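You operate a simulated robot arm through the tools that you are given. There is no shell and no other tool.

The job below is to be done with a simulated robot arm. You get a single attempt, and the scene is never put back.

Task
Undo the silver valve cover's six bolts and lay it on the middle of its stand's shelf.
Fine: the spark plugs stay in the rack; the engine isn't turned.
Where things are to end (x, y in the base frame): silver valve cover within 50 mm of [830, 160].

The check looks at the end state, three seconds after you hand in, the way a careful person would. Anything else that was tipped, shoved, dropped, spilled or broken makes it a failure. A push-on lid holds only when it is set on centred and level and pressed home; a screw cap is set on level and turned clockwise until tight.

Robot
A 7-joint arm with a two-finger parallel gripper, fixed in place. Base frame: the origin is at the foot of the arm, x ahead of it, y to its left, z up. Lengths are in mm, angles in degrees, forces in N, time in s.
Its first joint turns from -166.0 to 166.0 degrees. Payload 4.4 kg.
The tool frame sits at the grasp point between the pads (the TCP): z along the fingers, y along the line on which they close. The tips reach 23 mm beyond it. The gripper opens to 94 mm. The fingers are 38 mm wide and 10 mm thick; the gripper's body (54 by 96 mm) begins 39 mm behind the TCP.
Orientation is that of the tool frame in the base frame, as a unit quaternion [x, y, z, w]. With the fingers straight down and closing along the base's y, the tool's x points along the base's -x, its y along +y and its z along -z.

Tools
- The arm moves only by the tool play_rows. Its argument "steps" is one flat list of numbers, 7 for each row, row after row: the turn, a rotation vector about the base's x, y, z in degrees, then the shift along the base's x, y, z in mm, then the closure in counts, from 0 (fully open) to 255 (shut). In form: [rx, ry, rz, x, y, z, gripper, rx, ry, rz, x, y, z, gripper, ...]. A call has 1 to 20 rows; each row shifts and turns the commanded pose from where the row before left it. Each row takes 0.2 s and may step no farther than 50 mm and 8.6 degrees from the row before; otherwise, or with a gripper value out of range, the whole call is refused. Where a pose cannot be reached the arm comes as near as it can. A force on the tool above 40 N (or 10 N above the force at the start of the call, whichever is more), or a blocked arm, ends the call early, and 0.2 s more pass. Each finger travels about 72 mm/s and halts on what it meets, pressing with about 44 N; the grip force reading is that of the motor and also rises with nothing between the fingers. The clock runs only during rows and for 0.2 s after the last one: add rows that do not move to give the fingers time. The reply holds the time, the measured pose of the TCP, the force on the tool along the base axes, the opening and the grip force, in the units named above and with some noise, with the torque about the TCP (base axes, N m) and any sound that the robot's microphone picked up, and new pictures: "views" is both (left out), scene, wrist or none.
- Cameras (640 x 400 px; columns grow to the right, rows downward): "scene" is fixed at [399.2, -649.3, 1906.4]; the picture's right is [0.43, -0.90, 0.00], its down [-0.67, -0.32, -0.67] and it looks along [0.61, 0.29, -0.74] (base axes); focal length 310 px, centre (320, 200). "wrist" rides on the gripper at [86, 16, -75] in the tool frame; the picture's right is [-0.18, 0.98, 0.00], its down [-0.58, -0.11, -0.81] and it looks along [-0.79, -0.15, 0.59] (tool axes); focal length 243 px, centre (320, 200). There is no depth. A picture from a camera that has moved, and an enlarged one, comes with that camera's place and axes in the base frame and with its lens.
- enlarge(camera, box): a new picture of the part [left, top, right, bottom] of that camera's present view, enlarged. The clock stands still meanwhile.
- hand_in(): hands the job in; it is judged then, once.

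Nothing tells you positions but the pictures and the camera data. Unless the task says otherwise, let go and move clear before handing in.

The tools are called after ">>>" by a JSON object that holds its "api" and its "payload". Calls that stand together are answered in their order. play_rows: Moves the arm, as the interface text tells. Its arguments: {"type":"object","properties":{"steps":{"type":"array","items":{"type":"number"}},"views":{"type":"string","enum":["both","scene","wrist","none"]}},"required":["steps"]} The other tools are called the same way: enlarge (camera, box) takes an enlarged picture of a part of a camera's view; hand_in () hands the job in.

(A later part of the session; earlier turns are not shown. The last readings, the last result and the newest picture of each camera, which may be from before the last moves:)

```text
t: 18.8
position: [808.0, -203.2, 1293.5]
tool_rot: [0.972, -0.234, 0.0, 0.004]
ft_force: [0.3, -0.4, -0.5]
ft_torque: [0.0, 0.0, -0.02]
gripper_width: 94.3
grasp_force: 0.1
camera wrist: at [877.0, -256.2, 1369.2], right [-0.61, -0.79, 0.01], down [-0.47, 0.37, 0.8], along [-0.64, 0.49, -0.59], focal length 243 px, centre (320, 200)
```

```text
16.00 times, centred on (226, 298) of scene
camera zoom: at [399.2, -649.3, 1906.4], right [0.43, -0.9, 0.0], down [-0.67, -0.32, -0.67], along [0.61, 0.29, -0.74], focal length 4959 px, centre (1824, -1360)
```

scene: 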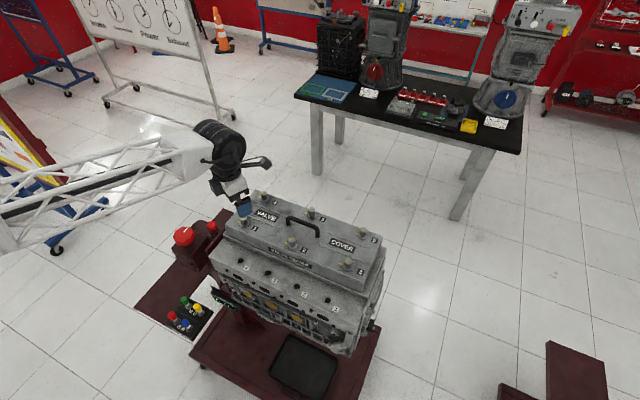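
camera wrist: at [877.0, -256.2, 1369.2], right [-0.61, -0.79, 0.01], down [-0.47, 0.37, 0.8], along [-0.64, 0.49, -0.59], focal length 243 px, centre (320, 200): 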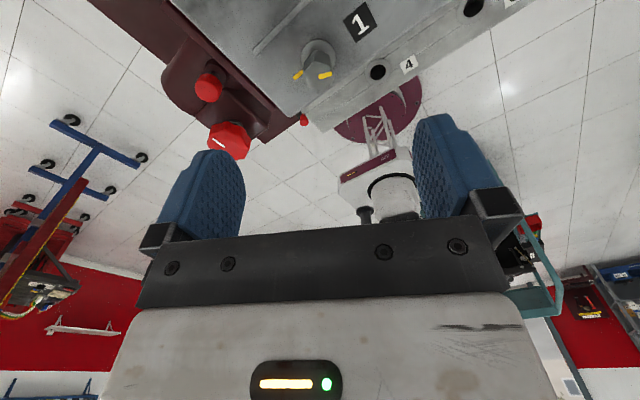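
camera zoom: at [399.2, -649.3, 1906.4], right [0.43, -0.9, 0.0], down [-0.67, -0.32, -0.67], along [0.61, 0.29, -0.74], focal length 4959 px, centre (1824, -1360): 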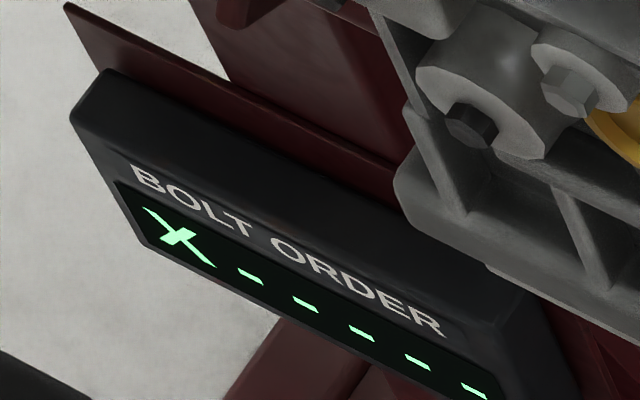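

Bolt 1 is now turned about 155° and sits at about (812, -205.3). I'll unwind the wrist to take a second bite and learn whether the bolt has an end of travel.

>>> {"api": "play_rows", "payload": {"steps": [0, 0, -8, 4, -2.2, 0, 0, 0, 0, -8, 0, 0, 0, 0, 0, 0, -8, 0, 0, 0, 0, 0, 0, -8, 0, 0, 0, 0, 0, 0, -8, 0, 0, 0, 0, 0, 0, -8, 0, 0, 0, 0, 0, 0, -8, 0, 0, 0, 0, 0, 0, -8, 0, 0, 0, 0, 0, 0, -8, 0, 0, 0, 0, 0, 0, -8, 0, 0, 0, 0, 0, 0, -8, 0, 0, 0, 0, 0, 0, -8, 0, 0, 0, 0, 0, 0, -8, 0, 0, 0, 0, 0, 0, -8, 0, 0, 0, 0, 0, 0, -8, 0, 0, 0, 0, 0, 0, -8, 0, 0, 0, 0, 0, 0, -8, 0, 0, 0, 0, 0, 0, -8, 0, 0, 0, 0, 0, 0, -8, 0, 0, 0, 0], "views": "none"}}

>>> {"api": "play_rows", "payload": {"steps": [0, 0, -8, 0, 0, 0, 0, 0, 0, -8, 0, 0, 0, 0, 0, 0, -8, 0, 0, 0, 0, 0, 0, -8, 0, 0, 0, 0, 0, 0, -8, 0, 0, 0, 0, 0, 0, -8, 0, 0, 0, 0, 0, 0, -8, 0, 0, 0, 0, 0, 0, -8, 0, 0, 0, 0, 0, 0, -8, 0, 0, 0, 0, 0, 0, -8, 0, 0, 0, 0, 0, 0, -4, 0, 0, 0, 0, 0, 0, 0, 0, 0, 0, 0], "views": "wrist"}}

```text
t: 22.8
position: [811.6, -204.4, 1294.8]
tool_rot: [-0.007, 1.0, 0.004, -0.001]
ft_force: [-0.4, 0.5, 0.0]
ft_torque: [-0.01, 0.02, 0.01]
gripper_width: 94.2
grasp_force: 0.0
```

```text
t: 25.4
position: [813.7, -205.3, 1293.5]
tool_rot: [0.664, 0.748, 0.004, 0.002]
ft_force: [-0.4, 0.3, 0.4]
ft_torque: [0.0, 0.0, -0.02]
gripper_width: 94.0
grasp_force: 0.1
camera wrist: at [817.4, -117.5, 1368.5], right [1.0, -0.07, 0.01], down [-0.05, -0.59, 0.8], along [-0.05, -0.8, -0.59], focal length 243 px, centre (320, 200)
```

wrist: 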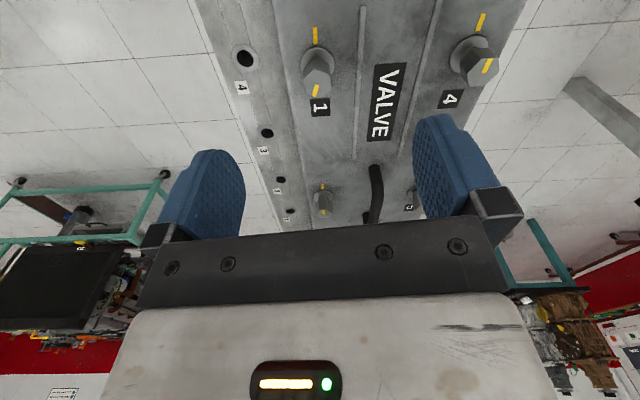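

I'll zoom in to check bolt 1's centring from this direction.

>>> {"api": "enlarge", "payload": {"camera": "wrist", "box": [256, 20, 384, 100]}}

>>> {"api": "enlarge", "payload": {"camera": "scene", "box": [220, 180, 300, 230]}}

```text
5.00 times, centred on (320, 60) of wrist
camera zoom: at [817.4, -117.5, 1368.5], right [1.0, -0.07, 0.01], down [-0.05, -0.59, 0.8], along [-0.05, -0.8, -0.59], focal length 1213 px, centre (320, 900)
```

zoom: 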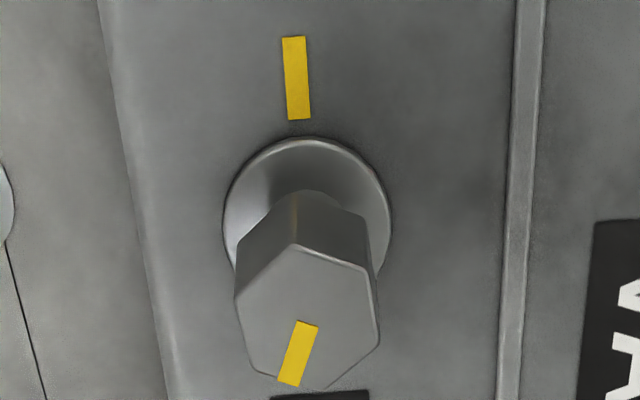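

```text
8.00 times, centred on (260, 205) of scene
camera zoom: at [399.2, -649.3, 1906.4], right [0.43, -0.9, 0.0], down [-0.67, -0.32, -0.67], along [0.61, 0.29, -0.74], focal length 2479 px, centre (800, 160)
```

zoom: 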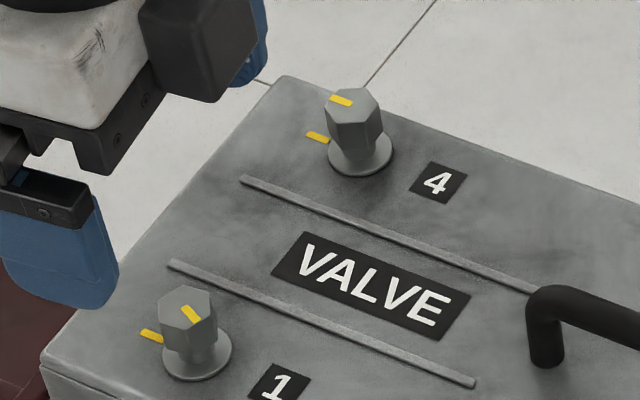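

Alignment is within about 1.5 mm. I'll descend and grip again for the second bite.

>>> {"api": "play_rows", "payload": {"steps": [0, 0, 0, -1.3, 0, -43, 0, 0, 0, 1, 0, 0, -43, 0, 0, 0, 0, 0, 0, 0, 0, 0, 0, 0, 0, 0, 0, 255, 0, 0, 0, 0, 0, 0, 255, 0, 0, 0, 0, 0, 0, 255, 0, 0, 0, 0, 0, 0, 255, 0, 0, 0, 0, 0, 0, 255], "views": "wrist"}}

```text
t: 27.2
position: [811.8, -203.3, 1207.7]
tool_rot: [0.657, 0.754, 0.004, 0.002]
ft_force: [10.0, -0.6, -0.9]
ft_torque: [-0.2, 0.09, 0.04]
gripper_width: 18.5
grasp_force: 43.3
camera wrist: at [814.1, -116.0, 1282.1], right [1.0, -0.05, 0.01], down [-0.03, -0.59, 0.8], along [-0.03, -0.8, -0.59], focal length 243 px, centre (320, 200)
```

wrist: 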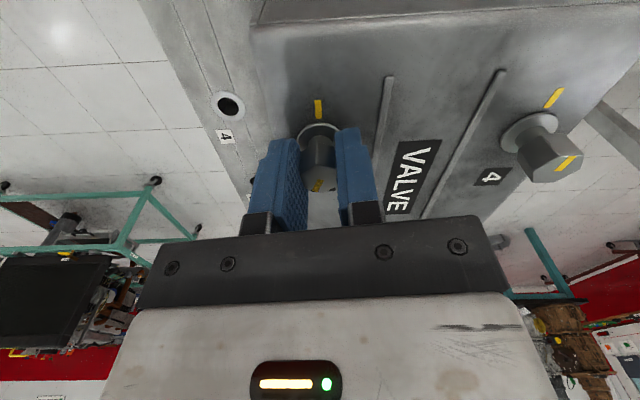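

The grip is good at 18.5 mm. I'll turn about 96° counter-clockwise with a small recentring.

>>> {"api": "play_rows", "payload": {"steps": [0, 0, 8, 0.8, 0, 0, 255, 0, 0, 8, 0, 0, 0, 255, 0, 0, 8, 0, 0, 0, 255, 0, 0, 8, 0, 0, 0, 255, 0, 0, 8, 0, 0, 0, 255, 0, 0, 8, 0, 0, 0, 255, 0, 0, 8, 0, 0, 0, 255, 0, 0, 8, 0, 0, 0, 255, 0, 0, 8, 0, 0, 0, 255, 0, 0, 8, 0, 0, 0, 255, 0, 0, 8, 0, 0, 0, 255, 0, 0, 8, 0, 0, 0, 255], "views": "wrist"}}

```text
t: 29.8
position: [812.3, -205.4, 1208.7]
tool_rot: [-0.121, 0.993, 0.004, -0.002]
ft_force: [-1.4, -11.3, -0.9]
ft_torque: [-0.39, 0.02, -0.33]
gripper_width: 19.7
grasp_force: 43.8
camera wrist: at [723.9, -211.0, 1283.1], right [-0.06, 1.0, 0.01], down [0.59, 0.03, 0.8], along [0.8, 0.05, -0.59], focal length 243 px, centre (320, 200)
```

wrist: 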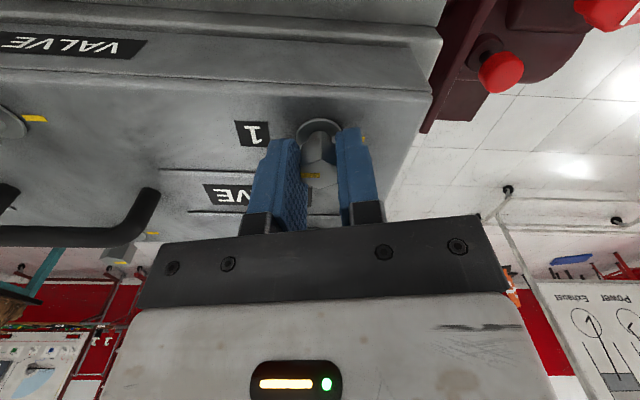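

The grip began slipping with about 0.33 N·m of torque and the mark now points to -y, so the bolt has an end stop at 180° and bolt 1 is fully undone. For the others I'll start at yaw -60° and turn to about +118° in one bite. I'll release here.

>>> {"api": "play_rows", "payload": {"steps": [0, 0, 0, 0, 0, 0, 0, 0, 0, 0, 0, 0, 0, 0, 0, 0, 0, 0, 0, 0, 0, 0, 0, 0, 0, 0, 0, 0, 0, 0, 0, 0, 0, 45, 0, 0, 0, -8, 0, -40, 45, 0, 0, 0, -8, 0, -42, 0, 0, 0, 0, -8, 0, -42, 0, 0, 0, 0, -8, 0, -40, 0, 0, 0, 0, -8, 0, 0, 0, 0, 0, 0, -8, 0, 0, 0, 0, 0, 0, -8, 0, 0, 0, 0, 0, 0, -8, 0, 0, 0, 0, 0, 0, -8, 0, 0, 0, 0, 0, 0, 0, 0, 0, 0, 0], "views": "both"}}

>>> {"api": "enlarge", "payload": {"camera": "scene", "box": [206, 285, 246, 310]}}

>>> {"api": "enlarge", "payload": {"camera": "scene", "box": [220, 180, 300, 230]}}

```text
refused: row 6 steps farther than a row can; nothing moved
```

```text
16.00 times, centred on (226, 298) of scene
camera zoom: at [399.2, -649.3, 1906.4], right [0.43, -0.9, 0.0], down [-0.67, -0.32, -0.67], along [0.61, 0.29, -0.74], focal length 4959 px, centre (1824, -1360)
```

zoom: 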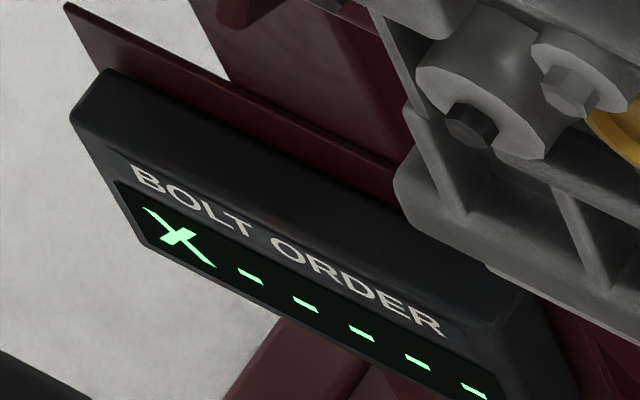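

```text
8.00 times, centred on (260, 205) of scene
camera zoom: at [399.2, -649.3, 1906.4], right [0.43, -0.9, 0.0], down [-0.67, -0.32, -0.67], along [0.61, 0.29, -0.74], focal length 2479 px, centre (800, 160)
```

zoom: 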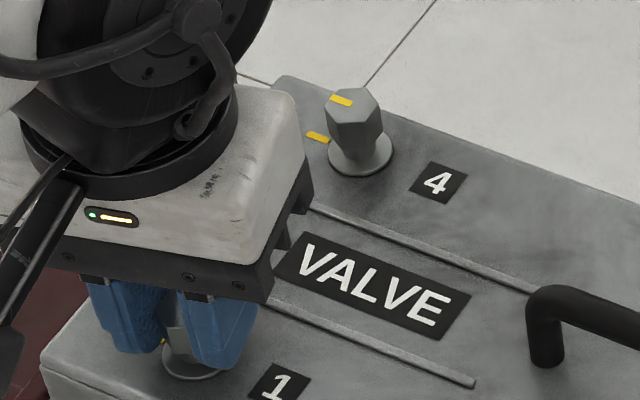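

One row stepped too far, so nothing moved. I'll resend it with smaller steps: release, lift, level out, and move above bolt 2 at yaw -60°.

>>> {"api": "play_rows", "payload": {"steps": [0, 0, 0, 0, 0, 0, 0, 0, 0, 0, 0, 0, 0, 0, 0, 0, 0, 0, 0, 0, 0, 0, 0, 0, 0, 0, 0, 0, 0, 0, 0, 0, 0, 45, 0, 0, 0, 0, 0, 0, 45, 0, -0.43, -0.29, 0, 0, -33, 0, 0, 0, 0, -8, 0, -33, 0, 0, 0, 0, -8, 0, -33, 0, 0, 0, 0, -8, 0, -33, 0, 0, 0, 0, -8, 0, -33, 0, 0, 0, 0, -8, 0, 0, 0, 0, 0, 0, -8, 0, 0, 0, 0, 0, 0, -8, 0, 0, 0, 0, 0, 0, -8, 0, 0, 0, 0, 0, 0, -8, 0, 0, 0, 0, 0, 0, -2, 0, 0, 0, 0, 0, 0, 0, 0, 0, 0, 0], "views": "both"}}

>>> {"api": "enlarge", "payload": {"camera": "wrist", "box": [256, 30, 384, 110]}}

>>> {"api": "enlarge", "payload": {"camera": "scene", "box": [220, 180, 300, 230]}}

```text
t: 33.6
position: [811.7, -369.9, 1297.9]
tool_rot: [0.501, 0.865, -0.001, 0.0]
ft_force: [0.3, 0.0, 0.5]
ft_torque: [-0.03, 0.01, 0.02]
gripper_width: 94.0
grasp_force: 0.0
camera wrist: at [781.9, -287.0, 1373.0], right [0.94, 0.33, 0.0], down [0.19, -0.56, 0.81], along [0.27, -0.76, -0.59], focal length 243 px, centre (320, 200)
```

scene: 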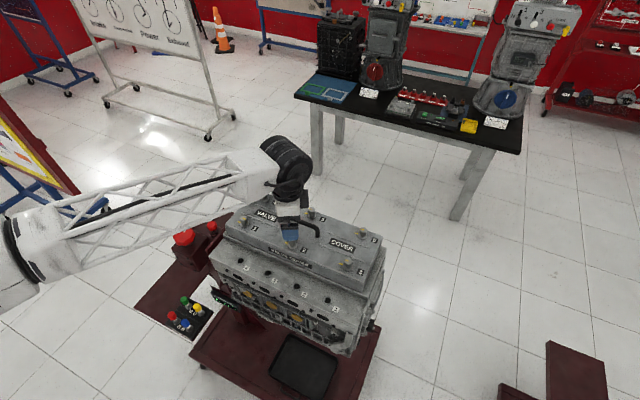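
wrist: 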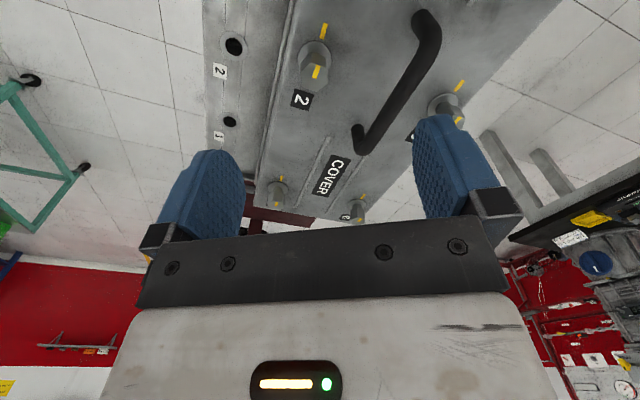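

```text
5.00 times, centred on (320, 70) of wrist
camera zoom: at [781.9, -287.0, 1373.0], right [0.94, 0.33, 0.0], down [0.19, -0.56, 0.81], along [0.27, -0.76, -0.59], focal length 1213 px, centre (320, 850)
```

zoom: 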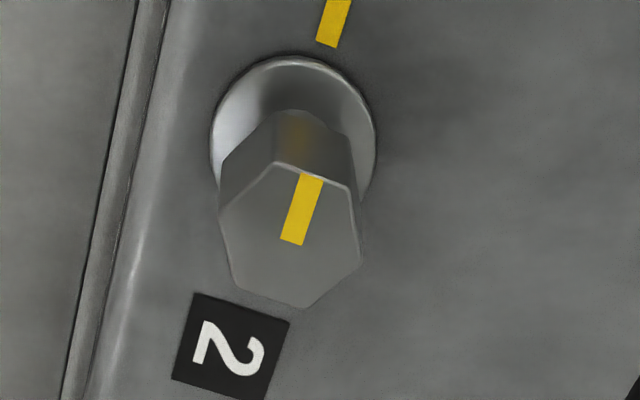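

```text
8.00 times, centred on (260, 205) of scene
camera zoom: at [399.2, -649.3, 1906.4], right [0.43, -0.9, 0.0], down [-0.67, -0.32, -0.67], along [0.61, 0.29, -0.74], focal length 2479 px, centre (800, 160)
```

zoom: 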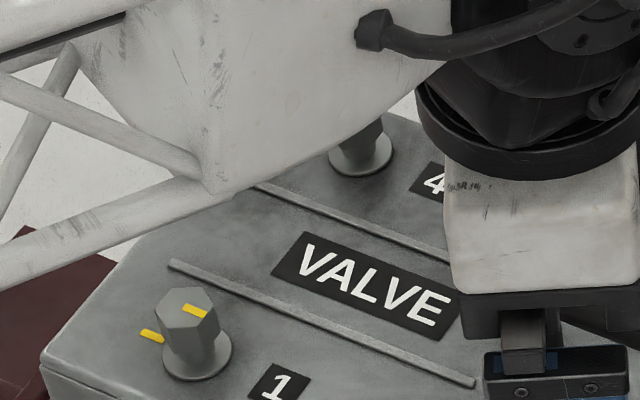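

Bolt 1's mark is now on the opposite side, which confirms the half turn. Bolt 2 is about 5 mm to -x from the TCP. I'll narrow the gripper so the finger clears the handle, then descend and grip.

>>> {"api": "play_rows", "payload": {"steps": [0, 0, 0, -4.2, 1.0, 0, 125, 0, 0, 0, 0, 0, 0, 125, 0, 0, 0, 0, 0, -45, 125, 0, 0, 0, 0, 0, -45, 125, 0, 0, 0, 0, 0, 0, 125], "views": "wrist"}}

>>> {"api": "enlarge", "payload": {"camera": "wrist", "box": [220, 100, 420, 225]}}

```text
t: 34.8
position: [809.1, -368.4, 1209.1]
tool_rot: [0.5, 0.866, -0.001, 0.002]
ft_force: [0.5, -0.9, 0.1]
ft_torque: [0.0, -0.03, -0.01]
gripper_width: 47.9
grasp_force: 0.1
camera wrist: at [778.3, -285.8, 1283.0], right [0.94, 0.33, 0.0], down [0.2, -0.56, 0.81], along [0.27, -0.76, -0.59], focal length 243 px, centre (320, 200)
```

wrist: 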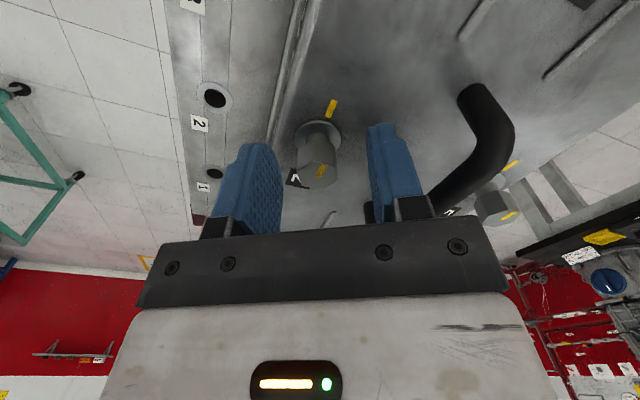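

```text
3.20 times, centred on (320, 162) of wrist
camera zoom: at [778.3, -285.8, 1283.0], right [0.94, 0.33, 0.0], down [0.2, -0.56, 0.81], along [0.27, -0.76, -0.59], focal length 776 px, centre (320, 320)
```

zoom: 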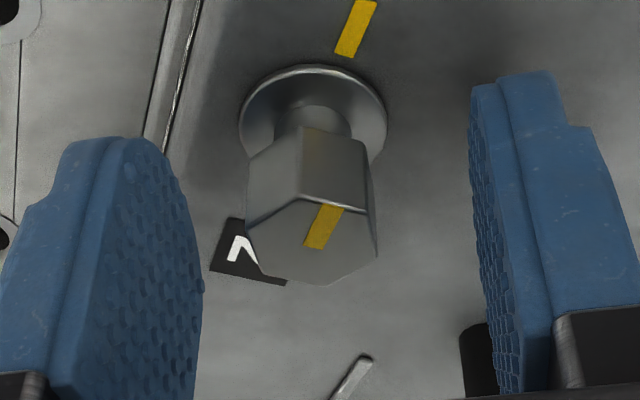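

Bolt 2 is a few millimetres off along the finger width. I'll nudge over and close.

>>> {"api": "play_rows", "payload": {"steps": [0, 0, 0, -1.5, 2, -1, 125, 0, 0, 0, 0, 0, 0, 255, 0, 0, 0, 0, 0, 0, 255, 0, 0, 0, 0, 0, 0, 255, 0, 0, 0, 0, 0, 0, 255], "views": "none"}}

```text
t: 36.0
position: [806.9, -366.4, 1207.4]
tool_rot: [0.501, 0.865, -0.001, 0.001]
ft_force: [-34.1, -9.7, 0.3]
ft_torque: [-0.16, 0.54, -0.14]
gripper_width: 18.7
grasp_force: 43.8
```

The side force is -34 N along the closing axis, so I'll shift toward -x to centre before turning.

>>> {"api": "play_rows", "payload": {"steps": [0, 0, 0, -1.5, -0.5, 0, 255, 0, 0, 0, -1, -0.3, 0, 255, 0, 0, 0, 0, 0, 0, 255], "views": "none"}}

```text
t: 36.8
position: [805.1, -366.1, 1206.9]
tool_rot: [0.501, 0.866, -0.001, 0.001]
ft_force: [14.4, -16.0, -0.3]
ft_torque: [-0.88, -0.76, 0.0]
gripper_width: 18.8
grasp_force: 43.9
```

>>> {"api": "play_rows", "payload": {"steps": [0, 0, 0, 0.9, -1.2, 0, 255, 0, 0, 8, 0, 0, 0, 255, 0, 0, 8, 0, 0, 0, 255, 0, 0, 8, 0, 0, 0, 255, 0, 0, 8, 0, 0, 0, 255, 0, 0, 0, 0, 0, 0, 255], "views": "none"}}

```text
t: 38.2
position: [804.1, -368.6, 1207.1]
tool_rot: [0.241, 0.97, 0.0, 0.0]
ft_force: [-10.4, 4.3, 7.8]
ft_torque: [0.47, 1.05, -0.02]
gripper_width: 18.8
grasp_force: 44.4
```

>>> {"api": "play_rows", "payload": {"steps": [0, 0, 8, -0.7, 0.3, 0.5, 255, 0, 0, 8, 0, 0, 0, 255, 0, 0, 8, 0, 0, 0, 255, 0, 0, 8, 0, 0, 0, 255, 0, 0, 8, 0, 0, 0, 255, 0, 0, 0, 0, 0, 0, 255], "views": "none"}}

```text
t: 39.4
position: [803.4, -370.4, 1206.7]
tool_rot: [-0.058, 0.998, -0.001, 0.0]
ft_force: [4.1, -9.9, 0.1]
ft_torque: [-0.1, -0.22, -0.03]
gripper_width: 18.9
grasp_force: 44.0
stopped in row 5: the force on the tool passed its limit at 41 N (the readings are from after the stop); the commanded pose is now the measured one
```

>>> {"api": "play_rows", "payload": {"steps": [0, 0, 6, 0.2, -0.8, 0, 255, 0, 0, 6, 0, 0, 0, 255, 0, 0, 6, 0, 0, 0, 255, 0, 0, 6, 0, 0, 0, 255, 0, 0, 6, 0, 0, 0, 255, 0, 0, 6, 0, 0, 0, 255, 0, 0, 6, 0, 0, 0, 255, 0, 0, 0, 0, 0, 0, 255], "views": "wrist"}}

>>> {"api": "enlarge", "payload": {"camera": "scene", "box": [206, 285, 246, 310]}}

```text
t: 40.4
position: [804.6, -371.0, 1207.1]
tool_rot: [-0.273, 0.962, -0.002, 0.001]
ft_force: [4.5, -8.8, 0.2]
ft_torque: [0.18, -0.36, -0.03]
gripper_width: 18.9
grasp_force: 43.9
stopped in row 5: the force on the tool passed its limit at 41 N (the readings are from after the stop); the commanded pose is now the measured one
camera wrist: at [720.8, -403.5, 1281.8], right [-0.36, 0.93, 0.0], down [0.55, 0.21, 0.81], along [0.75, 0.29, -0.59], focal length 243 px, centre (320, 200)
```

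wrist: 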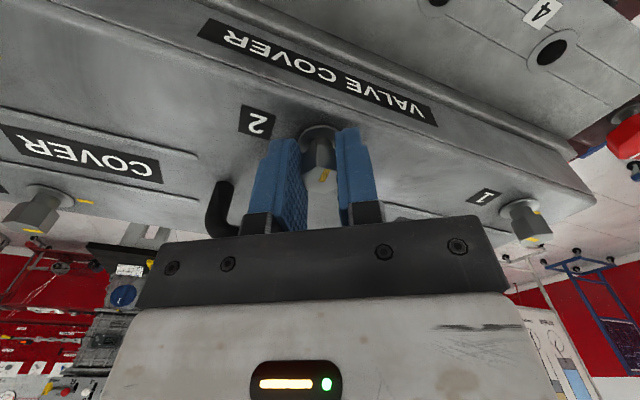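

```text
16.00 times, centred on (226, 298) of scene
camera zoom: at [399.2, -649.3, 1906.4], right [0.43, -0.9, 0.0], down [-0.67, -0.32, -0.67], along [0.61, 0.29, -0.74], focal length 4959 px, centre (1824, -1360)
```

zoom: 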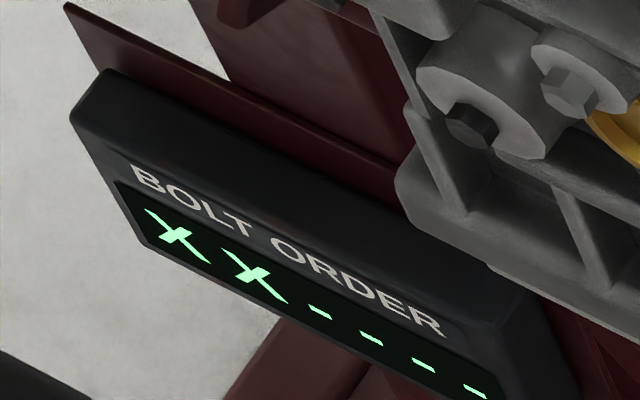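

The display now shows "X X", so bolt 2 has registered. Fitting the drift puts bolt 2's centre at about (807.3, -369.5), so I'll make the rest of the turn along that arc.

>>> {"api": "play_rows", "payload": {"steps": [0, 0, 6, 0.2, -0.24, 0, 255, 0, 0, 6, 0.24, -0.23, 0, 255, 0, 0, 6, 0.26, -0.2, 0, 255, 0, 0, 6, 0.28, -0.18, 0, 255, 0, 0, 6, 0.29, -0.14, 0, 255, 0, 0, 6, 0.31, -0.11, 0, 255, 0, 0, 6, 0.32, -0.08, 0, 255, 0, 0, 0, 0, 0, 0, 255], "views": "none"}}

```text
t: 42.2
position: [806.6, -373.1, 1207.0]
tool_rot: [-0.6, 0.8, -0.002, 0.001]
ft_force: [-2.4, -32.8, 0.2]
ft_torque: [-0.64, 0.33, -0.02]
gripper_width: 18.6
grasp_force: 43.7
```

>>> {"api": "play_rows", "payload": {"steps": [0, 0, 0, 0, -1.5, 0, 255, 0, 0, 6, 0.33, -0.25, 0, 255, 0, 0, 6, 0.33, -0.1, 0, 255, 0, 0, 6, 0.33, -0.1, 0, 255, 0, 0, 6, 0.33, 0, 0, 255, 0, 0, 0, 0, 0, 0, 255], "views": "none"}}

```text
t: 43.6
position: [807.6, -372.6, 1207.5]
tool_rot: [0.753, -0.658, 0.001, -0.001]
ft_force: [4.2, 10.7, 7.9]
ft_torque: [1.34, 0.24, 0.01]
gripper_width: 18.9
grasp_force: 44.3
```

>>> {"api": "play_rows", "payload": {"steps": [0, 0, 5, 0.4, 0.6, 0.4, 255, 0, 0, 5, 0.3, 0.1, 0, 255, 0, 0, 5, 0.3, 0.1, 0, 255, 0, 0, 5, 0.3, 0.1, 0, 255, 0, 0, 0, 0, 0, 0, 255], "views": "wrist"}}

>>> {"api": "enlarge", "payload": {"camera": "wrist", "box": [220, 100, 420, 225]}}

```text
t: 44.8
position: [809.2, -372.8, 1206.6]
tool_rot: [0.856, -0.516, 0.0, -0.003]
ft_force: [-4.2, 20.4, 0.0]
ft_torque: [0.87, 0.75, -0.02]
gripper_width: 19.0
grasp_force: 43.4
camera wrist: at [833.7, -457.7, 1281.7], right [-0.96, -0.3, 0.0], down [-0.18, 0.56, 0.81], along [-0.24, 0.77, -0.59], focal length 243 px, centre (320, 200)
```

wrist: 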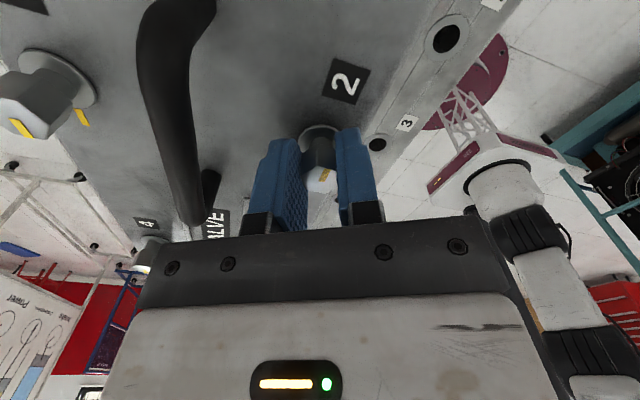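

```text
3.20 times, centred on (320, 162) of wrist
camera zoom: at [833.7, -457.7, 1281.7], right [-0.96, -0.3, 0.0], down [-0.18, 0.56, 0.81], along [-0.24, 0.77, -0.59], focal length 776 px, centre (320, 320)
```

zoom: 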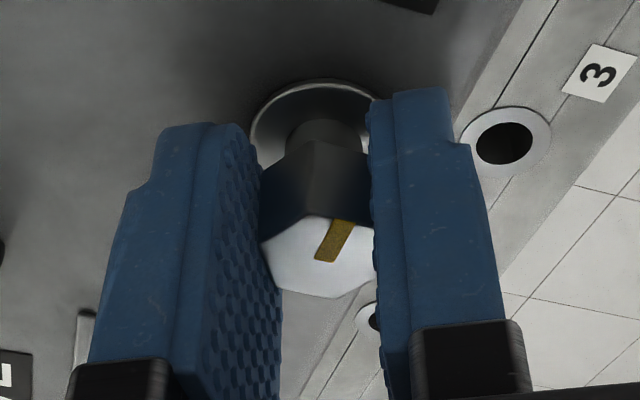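

Bolt 2 is turned about 178°. I'll open partially to keep clear of the handle, lift, unwind and move above bolt 3.

>>> {"api": "play_rows", "payload": {"steps": [0, 0, 0, 0, 0, 0, 125, 0, 0, 0, 0, 0, 0, 125, 0, 0, 0, 0, 0, 0, 125, 0, 0, 0, 0, 0, 45, 125, 0, 0, 0, 0, 0, 45, 125, 0, 0, -8, 0, -16, 0, 125, 0, 0, -8, 0, -16, 0, 125, 0, 0, -8, 0, -16, 0, 125, 0, 0, -8, 0, -16, 0, 125, 0, 0, -8, 0, -16, 0, 125, 0, 0, -8, 0, -16, 0, 125, 0, 0, -8, 0, -16, 0, 125, 0, 0, -8, 0, -16, 0, 125, 0, 0, -8, 0, -16, 0, 125, 0, 0, -8, 0, -17, 0, 125, 0, 0, -8, 0, 0, 0, 125, 0, 0, -8, 0, 0, 0, 125, 0, 0, -8, 0, 0, 0, 125, 0, 0, -8, 0, 0, 0, 125, 0, 0, -8, 0, 0, 0, 125], "views": "none"}}

>>> {"api": "play_rows", "payload": {"steps": [0, 0, -8, 0, 0, 0, 125, 0, 0, -8, 0, 0, 0, 125, 0, 0, -8, 0, 0, 0, 125, 0, 0, -8, 0, 0, 0, 125, 0, 0, -8, 0, 0, 0, 125, 0, 0, -8, 0, 0, 0, 125, 0, 0, -8, 0, 0, 0, 125, 0, 0, -2, 0, 0, 0, 125, 0, 0, 0, 0, 0, 0, 125], "views": "both"}}

>>> {"api": "enlarge", "payload": {"camera": "wrist", "box": [256, 30, 384, 110]}}

>>> {"api": "enlarge", "payload": {"camera": "scene", "box": [220, 185, 324, 250]}}

```text
t: 49.0
position: [809.0, -533.8, 1297.7]
tool_rot: [0.021, 1.0, -0.001, 0.001]
ft_force: [-0.4, 1.0, 0.1]
ft_torque: [-0.04, 0.04, -0.02]
gripper_width: 47.9
grasp_force: 0.1
```

```text
t: 51.0
position: [809.7, -534.0, 1298.1]
tool_rot: [0.502, 0.865, -0.002, 0.0]
ft_force: [0.3, -0.3, 0.4]
ft_torque: [-0.01, 0.0, 0.03]
gripper_width: 48.0
grasp_force: 0.1
camera wrist: at [779.1, -451.0, 1372.4], right [0.95, 0.33, 0.0], down [0.19, -0.56, 0.81], along [0.26, -0.76, -0.59], focal length 243 px, centre (320, 200)
```

scene: 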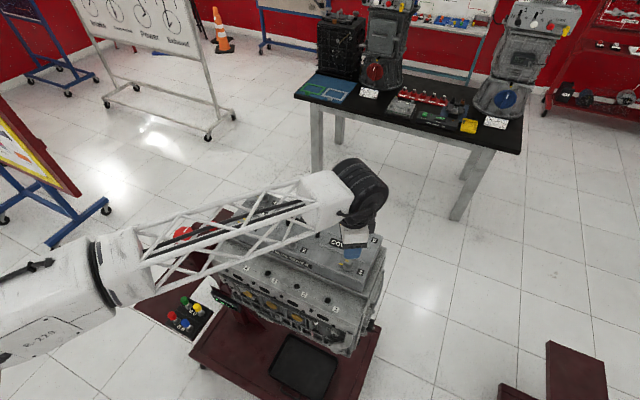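
wrist: 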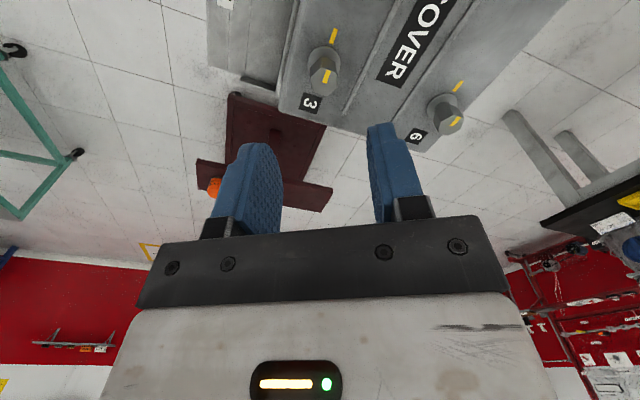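

```text
5.00 times, centred on (320, 70) of wrist
camera zoom: at [779.1, -451.0, 1372.4], right [0.95, 0.33, 0.0], down [0.19, -0.56, 0.81], along [0.26, -0.76, -0.59], focal length 1213 px, centre (320, 850)
```

zoom: 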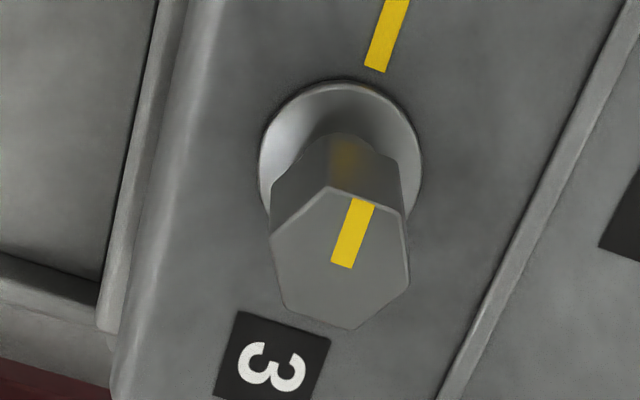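

```text
6.15 times, centred on (272, 218) of scene
camera zoom: at [399.2, -649.3, 1906.4], right [0.43, -0.9, 0.0], down [-0.67, -0.32, -0.67], along [0.61, 0.29, -0.74], focal length 1907 px, centre (615, 92)
```

zoom: 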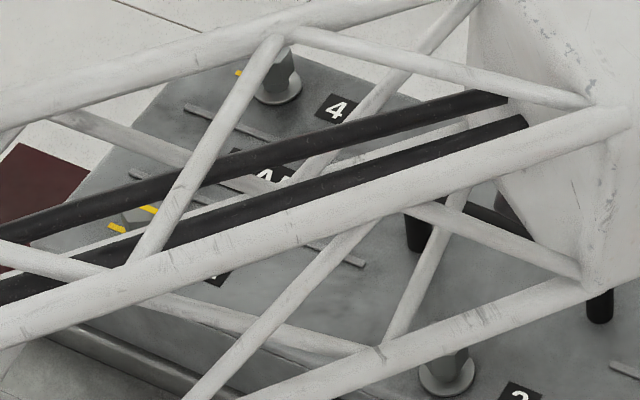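

From image comparison with bolt 2, bolt 3 sits at about (812.4, -532.8). I'll shift, descend and grip.

>>> {"api": "play_rows", "payload": {"steps": [0, 0, 0, 2.7, 1.2, -1, 125, 0, 0, 0, 0, 0, -45, 125, 0, 0, 0, 0, 0, -45, 125, 0, 0, 0, 0, 0, 0, 125, 0, 0, 0, 0, 0, 0, 255, 0, 0, 0, 0, 0, 0, 255, 0, 0, 0, 0, 0, 0, 255], "views": "wrist"}}

```text
t: 52.6
position: [812.6, -533.5, 1205.5]
tool_rot: [0.502, 0.865, -0.002, 0.001]
ft_force: [-16.5, -8.1, -0.9]
ft_torque: [-0.43, -0.05, -0.03]
gripper_width: 18.8
grasp_force: 44.2
camera wrist: at [781.6, -449.7, 1280.8], right [0.95, 0.33, 0.0], down [0.2, -0.56, 0.81], along [0.26, -0.76, -0.59], focal length 243 px, centre (320, 200)
```

wrist: 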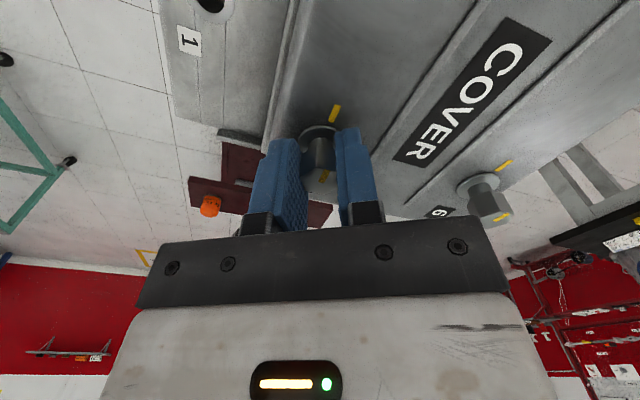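

A small side force remains. I'll ease it and turn.

>>> {"api": "play_rows", "payload": {"steps": [0, 0, 0, -0.9, -0.5, 0.5, 255, 0, 0, 7, 0, 0, 0, 255, 0, 0, 7, 0, 0, 0, 255, 0, 0, 7, 0, 0, 0, 255, 0, 0, 7, 0, 0, 0, 255, 0, 0, 7, 0, 0, 0, 255, 0, 0, 7, 0, 0, 0, 255, 0, 0, 0, 0, 0, 0, 255], "views": "none"}}

```text
t: 54.4
position: [809.6, -534.1, 1206.9]
tool_rot: [0.158, 0.987, -0.001, 0.0]
ft_force: [-0.1, -16.4, -4.7]
ft_torque: [0.11, 0.67, -0.02]
gripper_width: 19.0
grasp_force: 44.3
```

>>> {"api": "play_rows", "payload": {"steps": [0, 0, 0, 0, -1, 0, 255, 0, 0, 7, 0, 0, 0, 255, 0, 0, 7, 0, 0, 0, 255, 0, 0, 7, 0, 0, 0, 255, 0, 0, 7, 0, 0, 0, 255, 0, 0, 7, 0, 0, 0, 255, 0, 0, 0, 0, 0, 0, 255], "views": "none"}}

```text
t: 56.0
position: [810.0, -536.3, 1207.0]
tool_rot: [-0.144, 0.99, -0.001, 0.001]
ft_force: [-6.5, -33.8, -14.2]
ft_torque: [-0.31, 0.59, -0.08]
gripper_width: 18.9
grasp_force: 43.7
```

>>> {"api": "play_rows", "payload": {"steps": [0, 0, 0, -0.2, -1.8, -0.7, 255, 0, 0, 7, 0.3, -0.25, 0, 255, 0, 0, 7, 0.3, -0.25, 0, 255, 0, 0, 7, 0.3, -0.2, 0, 255, 0, 0, 7, 0.3, -0.2, 0, 255, 0, 0, 0, 0, 0, 0, 255], "views": "none"}}

```text
t: 57.4
position: [810.2, -536.4, 1206.8]
tool_rot: [-0.381, 0.925, -0.001, 0.001]
ft_force: [-38.6, 3.4, -5.0]
ft_torque: [0.32, 0.12, 0.09]
gripper_width: 18.9
grasp_force: 44.0
```

>>> {"api": "play_rows", "payload": {"steps": [0, 0, 0, -1.8, 0.2, 0, 255, 0, 0, 0, -0.3, 0, 0, 255, 0, 0, 7, 0.1, -0.1, 0, 255, 0, 0, 7, 0.1, -0.1, 0, 255, 0, 0, 7, 0.1, -0.1, 0, 255, 0, 0, 0, 0, 0, 0, 255], "views": "none"}}

```text
t: 58.8
position: [809.3, -536.6, 1207.8]
tool_rot: [-0.543, 0.84, -0.001, 0.002]
ft_force: [15.1, -5.2, -0.5]
ft_torque: [1.1, -0.64, -0.09]
gripper_width: 18.8
grasp_force: 44.0
```

>>> {"api": "play_rows", "payload": {"steps": [0, 0, 0, 1, -0.3, 0, 255, 0, 0, 7, 0.2, -0.1, 0, 255, 0, 0, 7, 0.2, -0.1, 0, 255, 0, 0, 7, 0.2, 0, 0, 255, 0, 0, 7, 0.2, 0, 0, 255, 0, 0, 0, 0, 0, 0, 255], "views": "none"}}

```text
t: 60.2
position: [811.9, -536.5, 1206.5]
tool_rot: [0.73, -0.684, 0.002, -0.002]
ft_force: [-0.8, 5.3, 0.7]
ft_torque: [-0.93, 0.14, 0.04]
gripper_width: 19.0
grasp_force: 44.2
```

Bolt 3 has turned about 154°. I'll finish the last 24° or so.

>>> {"api": "play_rows", "payload": {"steps": [0, 0, 6, 0.2, 0.4, 0, 255, 0, 0, 6, 0.2, 0, 0, 255, 0, 0, 6, 0.2, 0, 0, 255, 0, 0, 6, 0.2, 0, 0, 255, 0, 0, 0, 0, 0, 0, 255], "views": "wrist"}}

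>>> {"api": "enlarge", "payload": {"camera": "scene", "box": [206, 285, 246, 310]}}

>>> {"api": "enlarge", "payload": {"camera": "wrist", "box": [220, 100, 420, 225]}}

```text
t: 61.4
position: [812.5, -536.8, 1207.6]
tool_rot: [0.856, -0.516, -0.001, -0.002]
ft_force: [3.8, 2.7, -5.7]
ft_torque: [-0.71, -0.3, -0.02]
gripper_width: 19.0
grasp_force: 44.3
camera wrist: at [837.2, -621.8, 1281.0], right [-0.96, -0.3, 0.0], down [-0.18, 0.56, 0.81], along [-0.24, 0.77, -0.59], focal length 243 px, centre (320, 200)
```

wrist: 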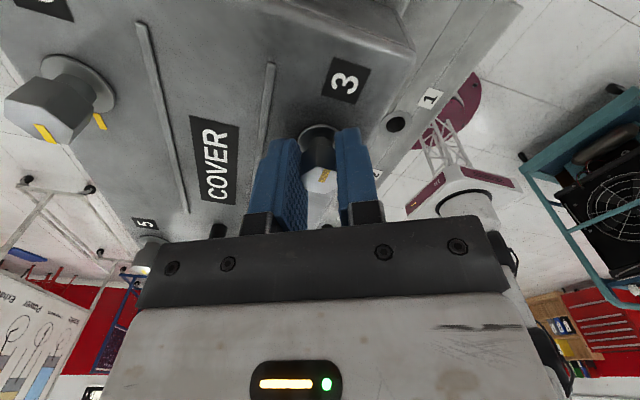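

```text
16.00 times, centred on (226, 298) of scene
camera zoom: at [399.2, -649.3, 1906.4], right [0.43, -0.9, 0.0], down [-0.67, -0.32, -0.67], along [0.61, 0.29, -0.74], focal length 4959 px, centre (1824, -1360)
```

zoom: 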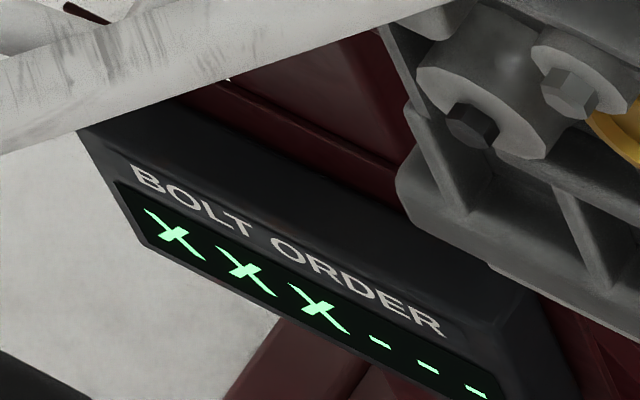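

```text
3.20 times, centred on (320, 162) of wrist
camera zoom: at [837.2, -621.8, 1281.0], right [-0.96, -0.3, 0.0], down [-0.18, 0.56, 0.81], along [-0.24, 0.77, -0.59], focal length 776 px, centre (320, 320)
```

zoom: 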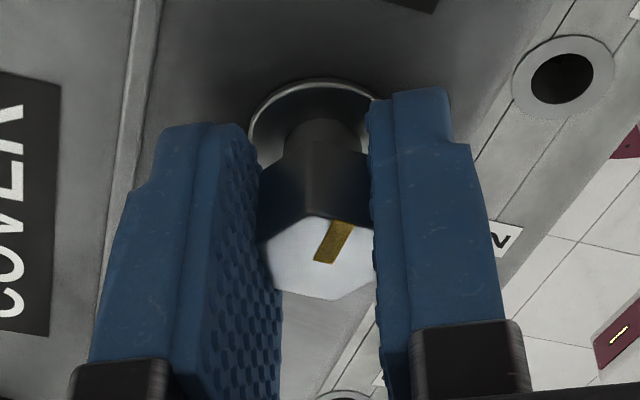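

Three marks now show and bolt 3 is done. Next is bolt 6, near (925, -533), which is the farthest reach. I'll release, lift, unwind and move there.

>>> {"api": "play_rows", "payload": {"steps": [0, 0, 0, 0, 0, 0, 125, 0, 0, 0, 0, 0, 0, 125, 0, 0, 0, 0, 0, 0, 125, 0, 0, 0, 0, 0, 45, 125, 0, 0, 0, 0, 0, 45, 125, 0, 0, -8, 11.2, 0.3, 0, 125, 0, 0, -8, 11.2, 0.3, 0, 125, 0, 0, -8, 11.2, 0.3, 0, 125, 0, 0, -8, 11.2, 0.3, 0, 125, 0, 0, -8, 11.2, 0.3, 0, 125, 0, 0, -8, 11.2, 0.3, 0, 125, 0, 0, -8, 11.2, 0.3, 0, 125, 0, 0, -8, 11.2, 0.3, 0, 125, 0, 0, -8, 11.2, 0.3, 0, 125, 0, 0, -8, 11.2, 0.3, 0, 125, 0, 0, -8, 0, 0, 0, 125, 0, 0, -8, 0, 0, 0, 125, 0, 0, -8, 0, 0, 0, 125, 0, 0, -8, 0, 0, 0, 125, 0, 0, -8, 0, 0, 0, 125], "views": "none"}}

>>> {"api": "play_rows", "payload": {"steps": [0, 0, -8, 0, 0, 0, 125, 0, 0, -8, 0, 0, 0, 125, 0, 0, -8, 0, 0, 0, 125, 0, 0, -8, 0, 0, 0, 125, 0, 0, -8, 0, 0, 0, 125, 0, 0, -8, 0, 0, 0, 125, 0, 0, -8, 0, 0, 0, 125, 0, 0, -2, 0, 0, 0, 125, 0, 0, 0, 0, 0, 0, 125], "views": "both"}}

>>> {"api": "enlarge", "payload": {"camera": "wrist", "box": [256, 30, 384, 110]}}

```text
t: 65.6
position: [925.0, -535.0, 1297.9]
tool_rot: [0.02, 1.0, -0.002, 0.001]
ft_force: [-0.2, 0.1, 0.4]
ft_torque: [-0.01, -0.02, -0.02]
gripper_width: 47.9
grasp_force: 0.0
```

```text
t: 67.6
position: [923.5, -534.8, 1297.9]
tool_rot: [0.503, 0.864, -0.002, -0.001]
ft_force: [0.4, 0.0, 0.5]
ft_torque: [-0.03, 0.01, 0.03]
gripper_width: 47.8
grasp_force: 0.0
camera wrist: at [894.6, -451.4, 1371.2], right [0.95, 0.33, 0.0], down [0.19, -0.56, 0.81], along [0.26, -0.76, -0.59], focal length 243 px, centre (320, 200)
```

scene: 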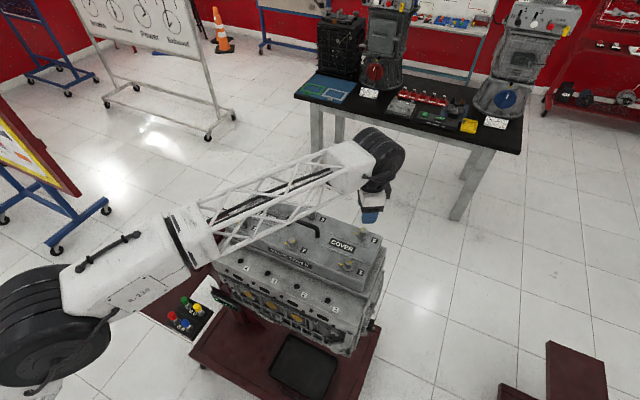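
wrist: 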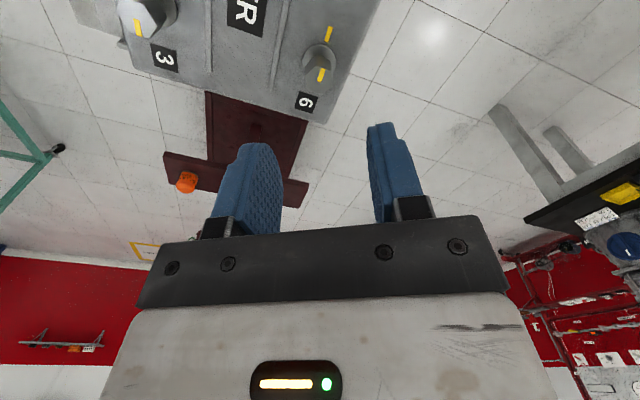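

```text
5.00 times, centred on (320, 70) of wrist
camera zoom: at [894.6, -451.4, 1371.2], right [0.95, 0.33, 0.0], down [0.19, -0.56, 0.81], along [0.26, -0.76, -0.59], focal length 1213 px, centre (320, 850)
```

zoom: 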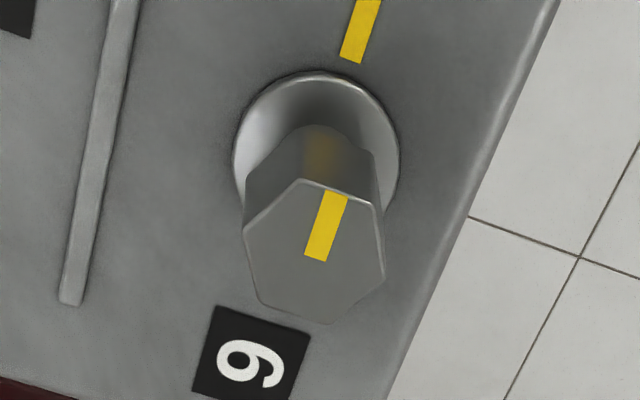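

The arm reaches bolt 6 and it is nearly centred. I'll descend with a small correction and grip.

>>> {"api": "play_rows", "payload": {"steps": [0, 0, 0, -0.8, -1.2, -1, 125, 0, 0, 0, 0, 0, -45, 125, 0, 0, 0, 0, 0, -45, 125, 0, 0, 0, 0, 0, 0, 125, 0, 0, 0, 0, 0, 0, 255, 0, 0, 0, 0, 0, 0, 255, 0, 0, 0, 0, 0, 0, 255], "views": "wrist"}}

```text
t: 69.2
position: [924.2, -535.7, 1203.9]
tool_rot: [0.501, 0.865, -0.001, 0.0]
ft_force: [6.3, 2.0, 0.5]
ft_torque: [-0.58, -0.61, -0.05]
gripper_width: 18.9
grasp_force: 44.0
camera wrist: at [894.3, -453.5, 1277.8], right [0.94, 0.33, 0.0], down [0.2, -0.56, 0.81], along [0.26, -0.76, -0.59], focal length 243 px, centre (320, 200)
```

wrist: 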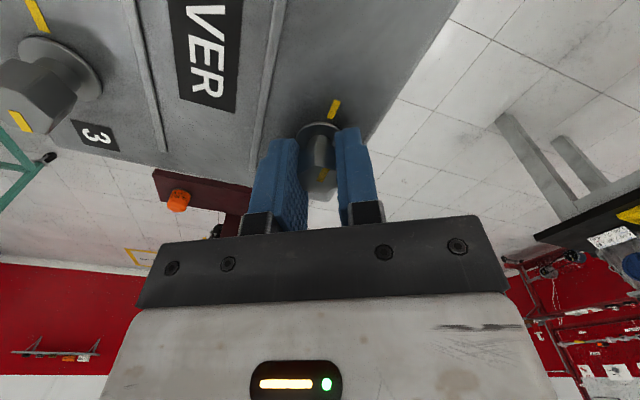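

It is nicely centred with little force. I'll turn now.

>>> {"api": "play_rows", "payload": {"steps": [0, 0, 7, 0.3, 0, 0, 255, 0, 0, 7, 0, 0, 0, 255, 0, 0, 7, 0, 0, 0, 255, 0, 0, 7, 0, 0, 0, 255, 0, 0, 7, 0, 0, 0, 255, 0, 0, 7, 0, 0, 0, 255, 0, 0, 7, 0, 0, 0, 255, 0, 0, 0, 0, 0, 0, 255], "views": "none"}}

```text
t: 71.0
position: [923.8, -535.3, 1204.3]
tool_rot: [0.098, 0.995, -0.002, 0.0]
ft_force: [21.9, -1.6, -17.4]
ft_torque: [0.05, -0.22, 0.01]
gripper_width: 19.2
grasp_force: 44.0
```

>>> {"api": "play_rows", "payload": {"steps": [0, 0, 0, 1.3, 0, -0.5, 255, 0, 0, 7, 0, 0, 0, 255, 0, 0, 7, 0, 0, 0, 255, 0, 0, 7, 0, 0, 0, 255, 0, 0, 7, 0, 0, 0, 255, 0, 0, 7, 0, 0, 0, 255, 0, 0, 7, 0, 0, 0, 255, 0, 0, 0, 0, 0, 0, 255], "views": "none"}}

```text
t: 72.4
position: [924.5, -533.6, 1203.6]
tool_rot: [-0.192, 0.981, -0.001, 0.001]
ft_force: [-0.6, 5.5, 0.0]
ft_torque: [0.18, 0.03, 0.0]
gripper_width: 19.1
grasp_force: 43.8
stopped in row 6: the force on the tool passed its limit at 41 N (the readings are from after the stop); the commanded pose is now the measured one
```

>>> {"api": "play_rows", "payload": {"steps": [0, 0, 6, 0.2, 0.4, 0, 255, 0, 0, 6, 0, 0, 0, 255, 0, 0, 6, 0, 0, 0, 255, 0, 0, 6, 0, 0, 0, 255, 0, 0, 0, 0, 0, 0, 255], "views": "none"}}

```text
t: 73.6
position: [926.3, -533.7, 1204.0]
tool_rot: [-0.391, 0.92, -0.001, 0.001]
ft_force: [-5.2, 15.2, -1.1]
ft_torque: [0.17, 0.18, -0.04]
gripper_width: 18.6
grasp_force: 43.9
```

>>> {"api": "play_rows", "payload": {"steps": [0, 0, 0, -0.2, 1.1, 0, 255, 0, 0, 7, 0, 0, 0, 255, 0, 0, 7, 0, 0, 0, 255, 0, 0, 7, 0, 0, 0, 255, 0, 0, 7, 0, 0, 0, 255, 0, 0, 0, 0, 0, 0, 255], "views": "none"}}

```text
t: 75.0
position: [924.7, -534.6, 1204.1]
tool_rot: [-0.603, 0.798, 0.0, 0.002]
ft_force: [-8.8, -0.9, -1.5]
ft_torque: [0.01, 0.18, -0.02]
gripper_width: 18.8
grasp_force: 44.2
```

>>> {"api": "play_rows", "payload": {"steps": [0, 0, 0, -0.6, 0, 0, 255, 0, 0, 7, 0, 0, 0, 255, 0, 0, 7, 0, 0, 0, 255, 0, 0, 7, 0, 0, 0, 255, 0, 0, 7, 0, 0, 0, 255, 0, 0, 0, 0, 0, 0, 255], "views": "none"}}

```text
t: 76.4
position: [923.7, -534.0, 1203.2]
tool_rot: [0.777, -0.629, 0.001, 0.0]
ft_force: [-29.7, 3.2, -0.1]
ft_torque: [0.97, 0.52, -0.05]
gripper_width: 18.7
grasp_force: 44.2
```

>>> {"api": "play_rows", "payload": {"steps": [0, 0, 0, -1.6, 0.2, 0, 255, 0, 0, 6, 0, 0, 0, 255, 0, 0, 6, 0, 0, 0, 255, 0, 0, 4, 0, 0, 0, 255, 0, 0, 0, 0, 0, 0, 255], "views": "both"}}

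>>> {"api": "enlarge", "payload": {"camera": "scene", "box": [206, 285, 246, 310]}}

>>> {"api": "enlarge", "payload": {"camera": "wrist", "box": [220, 100, 420, 225]}}

```text
t: 77.6
position: [922.2, -533.6, 1204.5]
tool_rot: [0.858, -0.514, 0.001, -0.002]
ft_force: [13.6, -17.8, 2.7]
ft_torque: [-0.95, -0.56, 0.02]
gripper_width: 18.8
grasp_force: 44.0
camera wrist: at [948.3, -618.3, 1278.5], right [-0.95, -0.3, 0.0], down [-0.18, 0.56, 0.81], along [-0.24, 0.77, -0.59], focal length 243 px, centre (320, 200)
```

scene: 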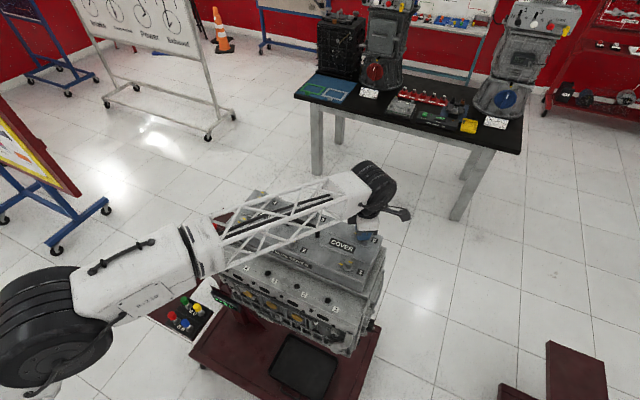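
wrist: 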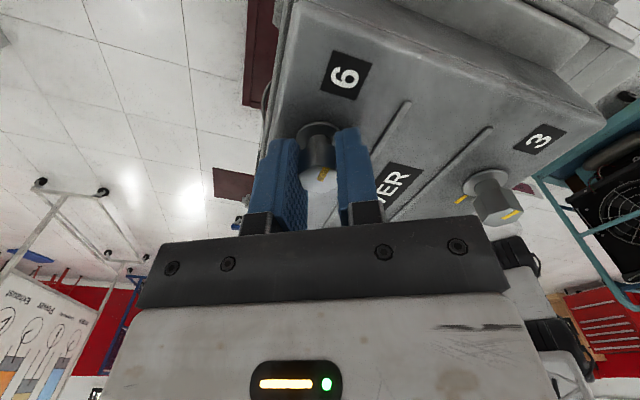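

```text
16.00 times, centred on (226, 298) of scene
camera zoom: at [399.2, -649.3, 1906.4], right [0.43, -0.9, 0.0], down [-0.67, -0.32, -0.67], along [0.61, 0.29, -0.74], focal length 4959 px, centre (1824, -1360)
```

zoom: 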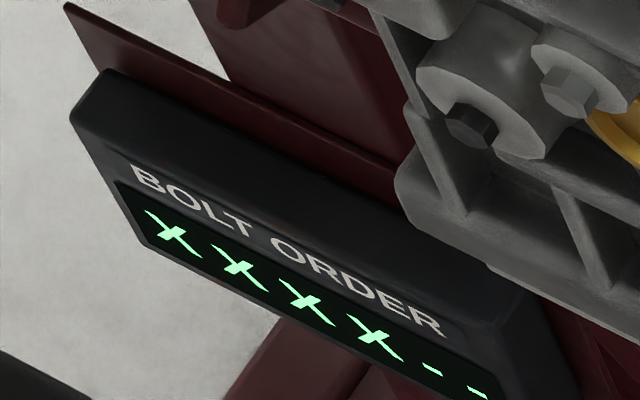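

```text
3.20 times, centred on (320, 162) of wrist
camera zoom: at [948.3, -618.3, 1278.5], right [-0.95, -0.3, 0.0], down [-0.18, 0.56, 0.81], along [-0.24, 0.77, -0.59], focal length 776 px, centre (320, 320)
```

zoom: 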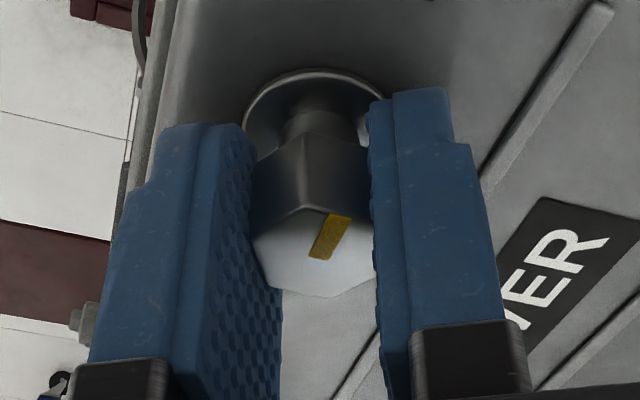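

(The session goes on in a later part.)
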